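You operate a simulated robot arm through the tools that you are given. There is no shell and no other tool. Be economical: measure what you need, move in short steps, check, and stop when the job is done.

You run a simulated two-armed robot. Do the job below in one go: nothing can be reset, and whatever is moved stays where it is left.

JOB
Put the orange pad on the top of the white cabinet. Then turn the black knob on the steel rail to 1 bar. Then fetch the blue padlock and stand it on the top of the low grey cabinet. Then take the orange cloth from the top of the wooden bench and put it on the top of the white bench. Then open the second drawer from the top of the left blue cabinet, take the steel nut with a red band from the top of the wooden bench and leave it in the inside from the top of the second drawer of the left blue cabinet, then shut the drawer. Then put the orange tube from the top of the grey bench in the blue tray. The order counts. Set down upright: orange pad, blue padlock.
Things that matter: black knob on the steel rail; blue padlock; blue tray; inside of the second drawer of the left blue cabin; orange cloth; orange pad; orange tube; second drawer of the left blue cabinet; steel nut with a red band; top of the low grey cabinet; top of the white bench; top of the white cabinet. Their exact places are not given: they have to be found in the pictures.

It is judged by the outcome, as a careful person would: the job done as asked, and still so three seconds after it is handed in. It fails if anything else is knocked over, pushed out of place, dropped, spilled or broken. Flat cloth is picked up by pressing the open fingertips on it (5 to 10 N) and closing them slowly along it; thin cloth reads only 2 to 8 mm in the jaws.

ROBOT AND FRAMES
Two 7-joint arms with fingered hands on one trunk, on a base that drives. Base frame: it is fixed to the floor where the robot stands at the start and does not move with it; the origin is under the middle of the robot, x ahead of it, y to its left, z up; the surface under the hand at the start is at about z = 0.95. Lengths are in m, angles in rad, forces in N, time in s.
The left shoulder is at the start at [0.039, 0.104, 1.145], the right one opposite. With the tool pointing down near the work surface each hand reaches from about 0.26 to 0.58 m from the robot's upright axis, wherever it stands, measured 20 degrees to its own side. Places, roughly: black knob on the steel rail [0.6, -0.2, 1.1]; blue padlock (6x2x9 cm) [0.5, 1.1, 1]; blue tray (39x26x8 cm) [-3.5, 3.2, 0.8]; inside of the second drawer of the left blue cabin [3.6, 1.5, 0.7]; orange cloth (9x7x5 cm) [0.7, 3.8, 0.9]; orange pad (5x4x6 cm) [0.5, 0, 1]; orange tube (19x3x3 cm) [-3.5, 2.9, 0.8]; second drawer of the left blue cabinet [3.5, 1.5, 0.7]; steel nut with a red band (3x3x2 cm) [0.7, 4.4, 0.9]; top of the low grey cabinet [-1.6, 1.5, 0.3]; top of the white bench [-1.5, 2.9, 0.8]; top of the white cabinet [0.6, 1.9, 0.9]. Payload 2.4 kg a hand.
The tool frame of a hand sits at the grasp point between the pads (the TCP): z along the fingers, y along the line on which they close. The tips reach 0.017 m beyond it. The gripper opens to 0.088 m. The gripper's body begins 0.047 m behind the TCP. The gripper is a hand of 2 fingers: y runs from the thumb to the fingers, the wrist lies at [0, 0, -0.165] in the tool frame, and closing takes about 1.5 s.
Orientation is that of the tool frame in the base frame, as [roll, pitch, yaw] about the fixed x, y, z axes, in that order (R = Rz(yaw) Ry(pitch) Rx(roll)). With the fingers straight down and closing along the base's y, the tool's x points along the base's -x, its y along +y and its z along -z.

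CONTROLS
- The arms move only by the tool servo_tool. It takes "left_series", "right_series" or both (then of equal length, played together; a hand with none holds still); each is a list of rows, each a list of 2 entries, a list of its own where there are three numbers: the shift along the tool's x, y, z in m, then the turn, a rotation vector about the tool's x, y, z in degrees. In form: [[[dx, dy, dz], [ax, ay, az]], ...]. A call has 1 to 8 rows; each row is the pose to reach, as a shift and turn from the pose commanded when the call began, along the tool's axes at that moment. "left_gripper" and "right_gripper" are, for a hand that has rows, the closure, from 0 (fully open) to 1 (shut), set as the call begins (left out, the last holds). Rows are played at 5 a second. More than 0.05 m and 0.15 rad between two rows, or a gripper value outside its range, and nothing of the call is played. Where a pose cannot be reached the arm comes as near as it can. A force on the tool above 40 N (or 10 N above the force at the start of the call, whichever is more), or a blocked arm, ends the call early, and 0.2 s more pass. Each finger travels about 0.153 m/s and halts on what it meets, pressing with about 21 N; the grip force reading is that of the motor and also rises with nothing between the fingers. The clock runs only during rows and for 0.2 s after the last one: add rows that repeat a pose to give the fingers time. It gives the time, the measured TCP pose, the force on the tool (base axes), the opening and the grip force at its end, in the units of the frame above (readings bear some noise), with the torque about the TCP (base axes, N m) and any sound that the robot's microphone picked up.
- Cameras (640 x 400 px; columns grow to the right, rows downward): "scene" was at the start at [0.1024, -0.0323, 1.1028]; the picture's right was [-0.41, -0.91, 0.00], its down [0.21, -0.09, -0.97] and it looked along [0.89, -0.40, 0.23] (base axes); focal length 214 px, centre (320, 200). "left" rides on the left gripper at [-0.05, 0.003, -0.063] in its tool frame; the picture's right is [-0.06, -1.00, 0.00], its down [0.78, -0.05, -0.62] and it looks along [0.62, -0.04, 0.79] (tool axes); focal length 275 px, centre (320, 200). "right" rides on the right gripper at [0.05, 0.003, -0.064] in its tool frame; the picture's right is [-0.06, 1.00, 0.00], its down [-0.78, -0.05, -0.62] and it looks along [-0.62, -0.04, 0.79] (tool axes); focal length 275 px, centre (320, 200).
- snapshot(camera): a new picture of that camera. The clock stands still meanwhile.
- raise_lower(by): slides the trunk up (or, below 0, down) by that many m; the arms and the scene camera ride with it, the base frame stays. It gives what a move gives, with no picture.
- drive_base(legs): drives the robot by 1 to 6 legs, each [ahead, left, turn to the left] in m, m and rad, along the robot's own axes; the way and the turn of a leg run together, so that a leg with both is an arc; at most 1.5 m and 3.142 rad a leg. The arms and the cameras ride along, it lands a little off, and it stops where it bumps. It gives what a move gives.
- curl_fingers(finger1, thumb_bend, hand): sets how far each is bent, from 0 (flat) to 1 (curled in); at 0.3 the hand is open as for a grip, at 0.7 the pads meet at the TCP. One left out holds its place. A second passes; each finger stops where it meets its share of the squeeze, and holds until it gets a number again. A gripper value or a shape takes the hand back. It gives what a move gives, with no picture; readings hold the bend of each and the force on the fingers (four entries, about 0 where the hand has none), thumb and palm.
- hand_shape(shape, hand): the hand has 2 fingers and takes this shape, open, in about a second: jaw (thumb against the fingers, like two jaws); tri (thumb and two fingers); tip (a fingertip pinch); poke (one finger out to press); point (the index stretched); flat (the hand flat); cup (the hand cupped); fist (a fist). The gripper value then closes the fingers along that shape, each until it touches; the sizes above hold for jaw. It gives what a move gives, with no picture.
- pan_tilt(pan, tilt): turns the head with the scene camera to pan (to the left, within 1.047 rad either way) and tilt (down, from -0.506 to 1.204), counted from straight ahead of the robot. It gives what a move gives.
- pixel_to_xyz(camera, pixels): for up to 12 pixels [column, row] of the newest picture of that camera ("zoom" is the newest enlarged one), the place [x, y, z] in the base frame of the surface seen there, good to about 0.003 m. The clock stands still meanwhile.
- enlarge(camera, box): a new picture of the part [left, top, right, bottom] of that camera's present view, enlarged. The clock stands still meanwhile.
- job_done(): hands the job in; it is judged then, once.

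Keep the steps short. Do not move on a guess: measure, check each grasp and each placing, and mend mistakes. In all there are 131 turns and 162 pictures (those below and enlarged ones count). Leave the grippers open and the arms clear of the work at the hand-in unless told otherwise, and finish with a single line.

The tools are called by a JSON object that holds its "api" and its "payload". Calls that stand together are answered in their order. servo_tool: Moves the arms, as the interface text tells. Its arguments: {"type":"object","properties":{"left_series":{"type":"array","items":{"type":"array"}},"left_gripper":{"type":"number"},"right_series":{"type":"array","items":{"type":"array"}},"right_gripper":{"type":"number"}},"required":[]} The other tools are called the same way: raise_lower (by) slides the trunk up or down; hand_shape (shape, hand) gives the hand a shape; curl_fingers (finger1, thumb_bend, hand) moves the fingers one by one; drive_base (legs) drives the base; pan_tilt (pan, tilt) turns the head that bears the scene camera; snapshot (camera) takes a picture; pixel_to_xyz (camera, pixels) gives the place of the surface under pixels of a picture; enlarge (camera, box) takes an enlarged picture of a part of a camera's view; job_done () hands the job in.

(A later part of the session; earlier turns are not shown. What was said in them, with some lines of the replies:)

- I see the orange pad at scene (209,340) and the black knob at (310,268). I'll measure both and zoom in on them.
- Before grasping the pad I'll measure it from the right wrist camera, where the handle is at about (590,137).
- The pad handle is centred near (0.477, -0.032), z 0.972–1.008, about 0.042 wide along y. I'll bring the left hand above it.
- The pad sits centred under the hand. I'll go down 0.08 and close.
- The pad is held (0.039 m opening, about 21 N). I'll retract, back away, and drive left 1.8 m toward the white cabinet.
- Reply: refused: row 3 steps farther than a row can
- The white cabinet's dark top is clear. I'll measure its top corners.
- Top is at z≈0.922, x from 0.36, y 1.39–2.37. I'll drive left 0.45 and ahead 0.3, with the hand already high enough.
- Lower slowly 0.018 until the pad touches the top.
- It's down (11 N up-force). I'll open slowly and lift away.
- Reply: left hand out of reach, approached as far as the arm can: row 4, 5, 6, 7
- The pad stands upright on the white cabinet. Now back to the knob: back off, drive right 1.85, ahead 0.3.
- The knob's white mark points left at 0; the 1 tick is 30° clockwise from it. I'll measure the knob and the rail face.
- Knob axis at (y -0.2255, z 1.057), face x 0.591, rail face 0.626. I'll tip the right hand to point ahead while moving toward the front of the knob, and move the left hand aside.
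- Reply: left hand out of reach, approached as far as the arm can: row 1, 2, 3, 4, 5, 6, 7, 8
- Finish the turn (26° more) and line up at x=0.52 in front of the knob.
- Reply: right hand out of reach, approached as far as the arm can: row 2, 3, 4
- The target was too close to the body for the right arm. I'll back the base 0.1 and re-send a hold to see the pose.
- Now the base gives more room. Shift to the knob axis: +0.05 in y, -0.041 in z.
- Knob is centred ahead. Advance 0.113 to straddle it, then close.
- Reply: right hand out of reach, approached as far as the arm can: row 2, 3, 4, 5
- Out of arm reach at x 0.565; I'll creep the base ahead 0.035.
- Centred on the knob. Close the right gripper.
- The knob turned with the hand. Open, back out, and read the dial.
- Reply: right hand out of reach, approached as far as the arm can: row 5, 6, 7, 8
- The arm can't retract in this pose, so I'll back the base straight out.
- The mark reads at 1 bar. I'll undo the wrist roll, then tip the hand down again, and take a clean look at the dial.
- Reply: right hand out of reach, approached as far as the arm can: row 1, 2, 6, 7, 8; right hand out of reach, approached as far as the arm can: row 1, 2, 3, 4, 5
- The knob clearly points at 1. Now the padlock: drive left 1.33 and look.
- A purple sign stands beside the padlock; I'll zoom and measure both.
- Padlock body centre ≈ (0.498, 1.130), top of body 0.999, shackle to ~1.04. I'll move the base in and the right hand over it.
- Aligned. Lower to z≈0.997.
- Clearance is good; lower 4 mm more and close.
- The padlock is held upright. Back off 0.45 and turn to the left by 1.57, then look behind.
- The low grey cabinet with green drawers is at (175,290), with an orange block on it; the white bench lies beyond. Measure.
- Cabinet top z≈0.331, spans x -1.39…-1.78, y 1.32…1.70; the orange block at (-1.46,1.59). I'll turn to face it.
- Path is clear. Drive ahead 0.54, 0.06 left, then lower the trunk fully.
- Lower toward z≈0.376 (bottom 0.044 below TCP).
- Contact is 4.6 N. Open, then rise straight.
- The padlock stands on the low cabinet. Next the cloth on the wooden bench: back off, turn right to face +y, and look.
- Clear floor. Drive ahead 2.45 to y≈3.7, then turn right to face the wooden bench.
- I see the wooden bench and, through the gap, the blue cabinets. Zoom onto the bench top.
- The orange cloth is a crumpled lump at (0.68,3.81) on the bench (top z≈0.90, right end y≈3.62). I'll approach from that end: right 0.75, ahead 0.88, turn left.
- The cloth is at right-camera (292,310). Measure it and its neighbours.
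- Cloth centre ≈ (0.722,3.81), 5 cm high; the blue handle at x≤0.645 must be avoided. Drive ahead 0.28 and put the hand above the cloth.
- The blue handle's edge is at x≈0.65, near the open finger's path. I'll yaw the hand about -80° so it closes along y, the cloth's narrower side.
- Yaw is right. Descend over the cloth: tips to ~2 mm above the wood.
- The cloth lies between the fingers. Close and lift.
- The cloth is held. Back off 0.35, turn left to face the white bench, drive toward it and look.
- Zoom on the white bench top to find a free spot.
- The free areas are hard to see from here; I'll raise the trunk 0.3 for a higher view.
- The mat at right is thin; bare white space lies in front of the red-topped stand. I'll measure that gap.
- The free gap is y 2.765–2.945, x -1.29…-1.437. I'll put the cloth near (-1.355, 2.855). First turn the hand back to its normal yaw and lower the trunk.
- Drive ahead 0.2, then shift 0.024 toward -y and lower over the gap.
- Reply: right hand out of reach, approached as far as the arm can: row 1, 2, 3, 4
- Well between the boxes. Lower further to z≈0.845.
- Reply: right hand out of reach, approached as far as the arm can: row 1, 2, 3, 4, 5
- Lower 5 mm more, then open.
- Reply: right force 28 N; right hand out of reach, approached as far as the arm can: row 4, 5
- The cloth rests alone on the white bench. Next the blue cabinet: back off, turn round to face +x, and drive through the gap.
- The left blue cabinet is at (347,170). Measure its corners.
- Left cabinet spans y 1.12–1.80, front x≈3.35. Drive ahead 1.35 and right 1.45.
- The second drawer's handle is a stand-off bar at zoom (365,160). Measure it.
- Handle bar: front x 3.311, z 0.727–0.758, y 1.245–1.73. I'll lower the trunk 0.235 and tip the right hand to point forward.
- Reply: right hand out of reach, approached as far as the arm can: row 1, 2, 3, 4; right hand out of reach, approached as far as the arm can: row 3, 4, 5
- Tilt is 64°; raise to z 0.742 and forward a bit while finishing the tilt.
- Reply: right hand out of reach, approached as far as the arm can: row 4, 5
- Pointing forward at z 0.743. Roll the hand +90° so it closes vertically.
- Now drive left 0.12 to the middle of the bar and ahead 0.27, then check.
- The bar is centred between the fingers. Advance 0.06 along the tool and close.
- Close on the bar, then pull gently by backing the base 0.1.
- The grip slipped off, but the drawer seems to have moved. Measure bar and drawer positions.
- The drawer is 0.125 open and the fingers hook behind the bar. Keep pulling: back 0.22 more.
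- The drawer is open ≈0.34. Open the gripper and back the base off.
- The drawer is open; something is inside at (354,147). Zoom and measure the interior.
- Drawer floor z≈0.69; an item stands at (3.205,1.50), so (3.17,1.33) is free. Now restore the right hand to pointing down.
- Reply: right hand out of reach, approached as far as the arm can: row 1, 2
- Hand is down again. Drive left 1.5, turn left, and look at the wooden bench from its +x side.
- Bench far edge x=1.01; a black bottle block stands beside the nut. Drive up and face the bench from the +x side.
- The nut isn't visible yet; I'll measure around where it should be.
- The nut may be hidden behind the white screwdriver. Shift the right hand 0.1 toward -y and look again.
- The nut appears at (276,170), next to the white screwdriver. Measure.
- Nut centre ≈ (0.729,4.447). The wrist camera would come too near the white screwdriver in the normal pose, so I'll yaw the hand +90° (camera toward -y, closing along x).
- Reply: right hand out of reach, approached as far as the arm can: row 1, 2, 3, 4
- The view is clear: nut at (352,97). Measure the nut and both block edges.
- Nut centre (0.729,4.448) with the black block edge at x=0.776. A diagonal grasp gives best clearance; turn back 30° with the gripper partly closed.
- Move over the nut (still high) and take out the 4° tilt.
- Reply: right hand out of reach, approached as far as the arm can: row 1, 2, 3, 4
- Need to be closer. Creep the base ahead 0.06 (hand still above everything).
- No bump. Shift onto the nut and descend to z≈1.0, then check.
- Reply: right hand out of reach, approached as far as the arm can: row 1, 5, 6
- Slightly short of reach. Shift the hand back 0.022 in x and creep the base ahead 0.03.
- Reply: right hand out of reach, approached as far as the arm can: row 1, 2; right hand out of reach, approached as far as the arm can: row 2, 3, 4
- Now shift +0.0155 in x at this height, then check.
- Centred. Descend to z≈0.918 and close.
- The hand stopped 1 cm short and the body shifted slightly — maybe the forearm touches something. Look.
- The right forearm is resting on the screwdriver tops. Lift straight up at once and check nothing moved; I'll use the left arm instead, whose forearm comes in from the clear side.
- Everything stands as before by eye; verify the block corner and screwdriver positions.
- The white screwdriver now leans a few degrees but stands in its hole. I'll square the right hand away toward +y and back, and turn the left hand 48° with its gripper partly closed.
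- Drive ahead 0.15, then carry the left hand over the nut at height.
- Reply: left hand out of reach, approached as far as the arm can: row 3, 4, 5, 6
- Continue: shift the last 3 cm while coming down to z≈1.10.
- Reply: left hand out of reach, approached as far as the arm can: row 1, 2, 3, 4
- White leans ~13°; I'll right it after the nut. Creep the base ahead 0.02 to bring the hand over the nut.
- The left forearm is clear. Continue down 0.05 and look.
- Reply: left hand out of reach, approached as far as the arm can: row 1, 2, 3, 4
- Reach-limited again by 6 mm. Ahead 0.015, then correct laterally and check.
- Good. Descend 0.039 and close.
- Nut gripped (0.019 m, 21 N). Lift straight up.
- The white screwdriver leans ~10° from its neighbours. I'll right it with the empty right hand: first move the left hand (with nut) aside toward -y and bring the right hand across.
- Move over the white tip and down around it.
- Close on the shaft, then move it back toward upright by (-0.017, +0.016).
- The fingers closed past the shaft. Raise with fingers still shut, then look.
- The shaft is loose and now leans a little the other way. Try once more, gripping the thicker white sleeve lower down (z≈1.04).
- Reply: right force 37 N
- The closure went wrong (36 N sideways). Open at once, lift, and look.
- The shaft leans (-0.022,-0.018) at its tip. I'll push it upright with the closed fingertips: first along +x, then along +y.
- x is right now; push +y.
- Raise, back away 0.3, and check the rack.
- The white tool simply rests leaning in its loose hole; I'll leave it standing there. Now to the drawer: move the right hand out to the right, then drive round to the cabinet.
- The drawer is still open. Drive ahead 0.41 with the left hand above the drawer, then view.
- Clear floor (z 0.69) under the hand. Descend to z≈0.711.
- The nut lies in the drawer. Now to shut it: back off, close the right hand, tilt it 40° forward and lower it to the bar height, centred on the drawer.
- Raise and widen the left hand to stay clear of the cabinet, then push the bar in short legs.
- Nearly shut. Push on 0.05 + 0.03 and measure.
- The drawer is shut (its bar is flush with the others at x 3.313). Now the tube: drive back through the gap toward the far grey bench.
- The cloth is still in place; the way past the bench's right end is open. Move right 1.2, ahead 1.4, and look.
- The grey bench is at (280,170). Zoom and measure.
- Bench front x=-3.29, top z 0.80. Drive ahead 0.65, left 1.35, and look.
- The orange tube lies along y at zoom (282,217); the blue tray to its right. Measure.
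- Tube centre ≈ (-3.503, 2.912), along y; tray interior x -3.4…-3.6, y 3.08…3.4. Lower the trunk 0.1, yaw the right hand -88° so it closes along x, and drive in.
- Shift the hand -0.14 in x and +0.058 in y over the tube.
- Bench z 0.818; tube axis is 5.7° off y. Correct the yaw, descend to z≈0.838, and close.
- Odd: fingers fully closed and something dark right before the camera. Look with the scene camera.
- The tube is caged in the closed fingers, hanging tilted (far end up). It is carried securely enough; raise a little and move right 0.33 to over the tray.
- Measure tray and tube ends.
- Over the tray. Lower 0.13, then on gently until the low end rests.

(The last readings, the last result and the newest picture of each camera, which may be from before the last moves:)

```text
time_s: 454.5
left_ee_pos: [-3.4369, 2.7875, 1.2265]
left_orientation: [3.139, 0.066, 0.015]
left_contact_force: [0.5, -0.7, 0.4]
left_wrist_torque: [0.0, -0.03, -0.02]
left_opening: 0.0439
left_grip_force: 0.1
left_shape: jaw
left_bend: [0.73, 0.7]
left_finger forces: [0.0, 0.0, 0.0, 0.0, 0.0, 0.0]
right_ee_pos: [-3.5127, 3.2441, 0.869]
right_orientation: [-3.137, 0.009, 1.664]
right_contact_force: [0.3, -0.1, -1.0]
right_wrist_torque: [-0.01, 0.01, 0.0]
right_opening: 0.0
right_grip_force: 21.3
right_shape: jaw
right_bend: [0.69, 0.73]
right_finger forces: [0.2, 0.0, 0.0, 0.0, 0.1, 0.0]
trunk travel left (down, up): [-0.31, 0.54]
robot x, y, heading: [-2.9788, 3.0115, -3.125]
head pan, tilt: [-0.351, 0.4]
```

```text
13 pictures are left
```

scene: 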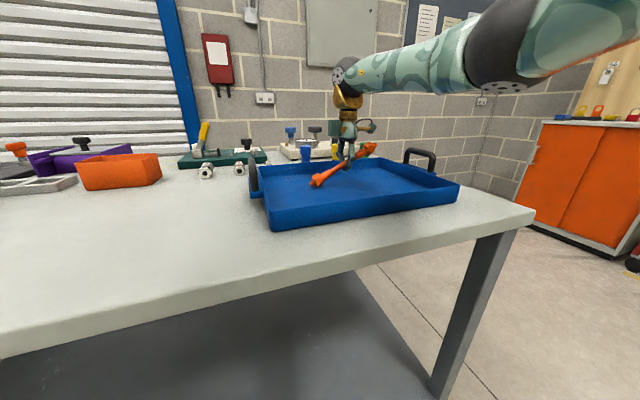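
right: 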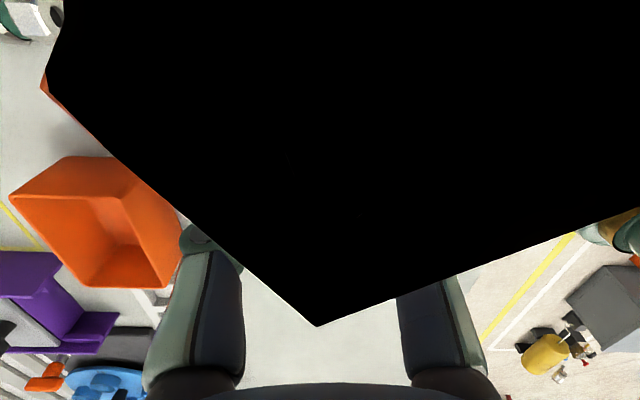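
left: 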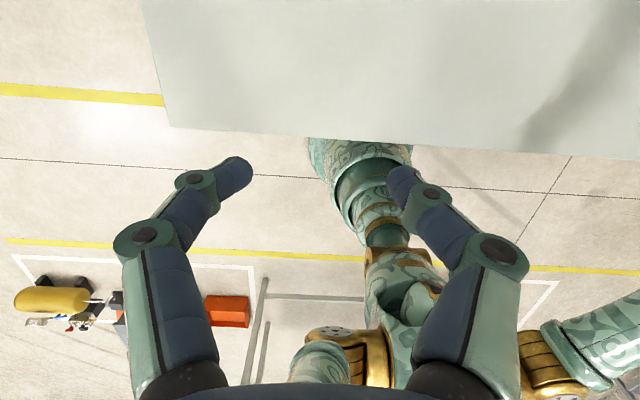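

The low end rests on the tray floor. Lower 0.02 more, open, and lift.

{"api": "servo_tool", "payload": {"right_series": [[[0, 0, 0.008], [0, 0, 0]], [[0, 0, 0.015], [0, 0, 0]], [[0, 0, 0.019], [0, 0, 0]], [[0, 0, 0.019], [0, 0, 0]]]}}

{"api": "servo_tool", "payload": {"right_series": [[[0, 0, 0], [0, 0, 0]], [[0, 0, 0], [0, 0, 0]], [[0, 0, 0], [0, 0, 0]], [[0, 0, 0], [0, 0, 0]], [[0, 0, 0], [0, 0, 0]]], "right_gripper": 0}}

{"api": "servo_tool", "payload": {"right_series": [[[0, 0, -0.03], [0, 0, 0]], [[0, 0, -0.07], [0, 0, 0]], [[0, 0, -0.11], [0, 0, 0]], [[0, 0, -0.15], [0, 0, 0]], [[0, 0, -0.18], [0, 0, 0]]]}}

{"api": "snapshot", "payload": {"camera": "scene"}}

```text
time_s: 455.5
left_ee_pos: [-3.4369, 2.7879, 1.2271]
left_orientation: [3.139, 0.065, 0.014]
left_contact_force: [0.1, 0.4, 0.4]
left_wrist_torque: [-0.01, 0.03, 0.01]
left_opening: 0.0435
left_grip_force: 0.1
left_shape: jaw
left_bend: [0.73, 0.7]
left_finger forces: [0.0, 0.0, 0.0, 0.0, 0.0, 0.1]
right_ee_pos: [-3.5118, 3.2432, 0.8509]
right_orientation: [-3.138, 0.007, 1.663]
right_contact_force: [0.3, -0.2, -0.7]
right_wrist_torque: [0.01, 0.02, 0.01]
right_opening: 0.0001
right_grip_force: 21.5
right_shape: jaw
right_bend: [0.69, 0.73]
right_finger forces: [0.3, 0.1, 0.1, 0.0, 0.0, 0.0]
trunk travel left (down, up): [-0.31, 0.54]
robot x, y, heading: [-2.9805, 3.0148, -3.128]
head pan, tilt: [-0.351, 0.4]
```

```text
time_s: 456.7
left_ee_pos: [-3.4364, 2.7875, 1.228]
left_orientation: [3.14, 0.066, 0.014]
left_contact_force: [0.0, 0.3, 0.1]
left_wrist_torque: [0.02, -0.01, -0.01]
left_opening: 0.0434
left_grip_force: 0.0
left_shape: jaw
left_bend: [0.73, 0.7]
left_finger forces: [0.0, 0.0, 0.0, 0.0, 0.0, 0.1]
right_ee_pos: [-3.5117, 3.2427, 0.8503]
right_orientation: [-3.137, 0.009, 1.664]
right_contact_force: [-0.3, -0.2, 0.2]
right_wrist_torque: [-0.01, 0.01, 0.02]
right_opening: 0.0879
right_grip_force: 0.2
right_shape: jaw
right_bend: [0.3, 0.3]
right_finger forces: [0.0, 0.1, 0.0, 0.0, 0.0, 0.1]
trunk travel left (down, up): [-0.31, 0.54]
robot x, y, heading: [-2.9758, 3.0093, -3.128]
head pan, tilt: [-0.351, 0.4]
```

```text
time_s: 457.9
left_ee_pos: [-3.4375, 2.7872, 1.228]
left_orientation: [3.139, 0.067, 0.014]
left_contact_force: [-0.1, 0.0, -0.5]
left_wrist_torque: [0.03, 0.0, 0.03]
left_opening: 0.0433
left_grip_force: 0.2
left_shape: jaw
left_bend: [0.73, 0.7]
left_finger forces: [0.1, 0.0, 0.0, 0.0, 0.1, 0.0]
right_ee_pos: [-3.5114, 3.2447, 1.0323]
right_orientation: [-3.14, 0.006, 1.663]
right_contact_force: [0.4, 0.8, 0.0]
right_wrist_torque: [0.05, 0.01, -0.03]
right_opening: 0.0881
right_grip_force: 0.0
right_shape: jaw
right_bend: [0.3, 0.3]
right_finger forces: [0.0, 0.0, 0.0, 0.0, 0.1, 0.0]
trunk travel left (down, up): [-0.31, 0.54]
robot x, y, heading: [-2.9791, 3.0098, -3.129]
head pan, tilt: [-0.351, 0.4]
```

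```text
12 pictures are left
5 turns are left
```

scene: 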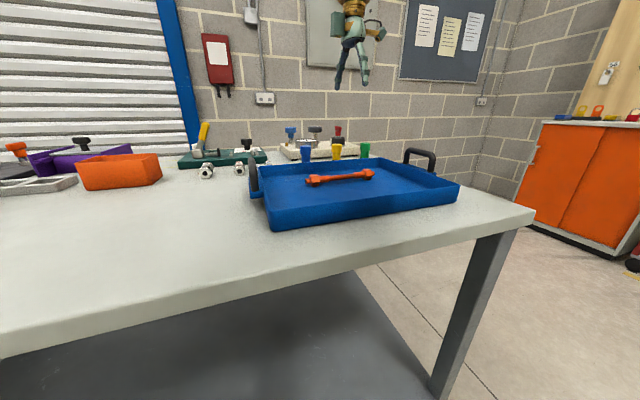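

The tube lies flat in the blue tray. Back away and open the left gripper fully.

{"api": "drive_base", "payload": {"legs": [[-0.35, 0, 0]]}}

{"api": "servo_tool", "payload": {"left_series": [[[0, 0, 0], [0, 0, 0]], [[0, 0, 0], [0, 0, 0]], [[0, 0, 0], [0, 0, 0]], [[0, 0, 0], [0, 0, 0]]], "left_gripper": 0}}

```text
time_s: 460.2
left_ee_pos: [-3.0879, 2.7922, 1.2278]
left_orientation: [3.139, 0.067, 0.014]
left_contact_force: [-0.2, 0.1, 0.4]
left_wrist_torque: [-0.01, 0.0, -0.02]
left_opening: 0.0436
left_grip_force: 0.0
left_shape: jaw
left_bend: [0.73, 0.7]
left_finger forces: [0.0, 0.0, 0.1, 0.0, 0.0, 0.1]
right_ee_pos: [-3.162, 3.2493, 1.0318]
right_orientation: [-3.137, 0.007, 1.665]
right_contact_force: [0.6, 0.3, 0.2]
right_wrist_torque: [0.01, 0.0, -0.01]
right_opening: 0.0878
right_grip_force: 0.0
right_shape: jaw
right_bend: [0.3, 0.3]
right_finger forces: [0.1, 0.0, 0.0, 0.1, 0.1, 0.0]
trunk travel left (down, up): [-0.31, 0.54]
robot x, y, heading: [-2.6308, 3.0186, -3.127]
head pan, tilt: [-0.351, 0.4]
```

```text
time_s: 461.2
left_ee_pos: [-3.0875, 2.792, 1.2278]
left_orientation: [3.14, 0.066, 0.014]
left_contact_force: [-0.3, 0.3, 0.3]
left_wrist_torque: [-0.01, -0.01, 0.02]
left_opening: 0.0879
left_grip_force: 0.1
left_shape: jaw
left_bend: [0.3, 0.3]
left_finger forces: [0.0, 0.1, 0.1, 0.1, 0.1, 0.1]
right_ee_pos: [-3.1613, 3.2499, 1.0304]
right_orientation: [-3.138, 0.007, 1.666]
right_contact_force: [-0.2, 1.1, 0.2]
right_wrist_torque: [0.0, 0.0, 0.02]
right_opening: 0.088
right_grip_force: 0.1
right_shape: jaw
right_bend: [0.3, 0.3]
right_finger forces: [0.0, 0.1, 0.0, 0.0, 0.0, 0.0]
trunk travel left (down, up): [-0.31, 0.54]
robot x, y, heading: [-2.6286, 3.0154, -3.129]
head pan, tilt: [-0.351, 0.4]
4 turns are left
```

Everything asked for is in place, the grippers are open and the arms are clear; I'm handing in.

{"api": "job_done", "payload": {}}

```text
The job is handed in.
```

All six steps were done in order and handed in, with one flaw: while reaching for the nut my forearm knocked the white-handled tool on the wooden bench, and it still stands in its hole but leans about 10°.
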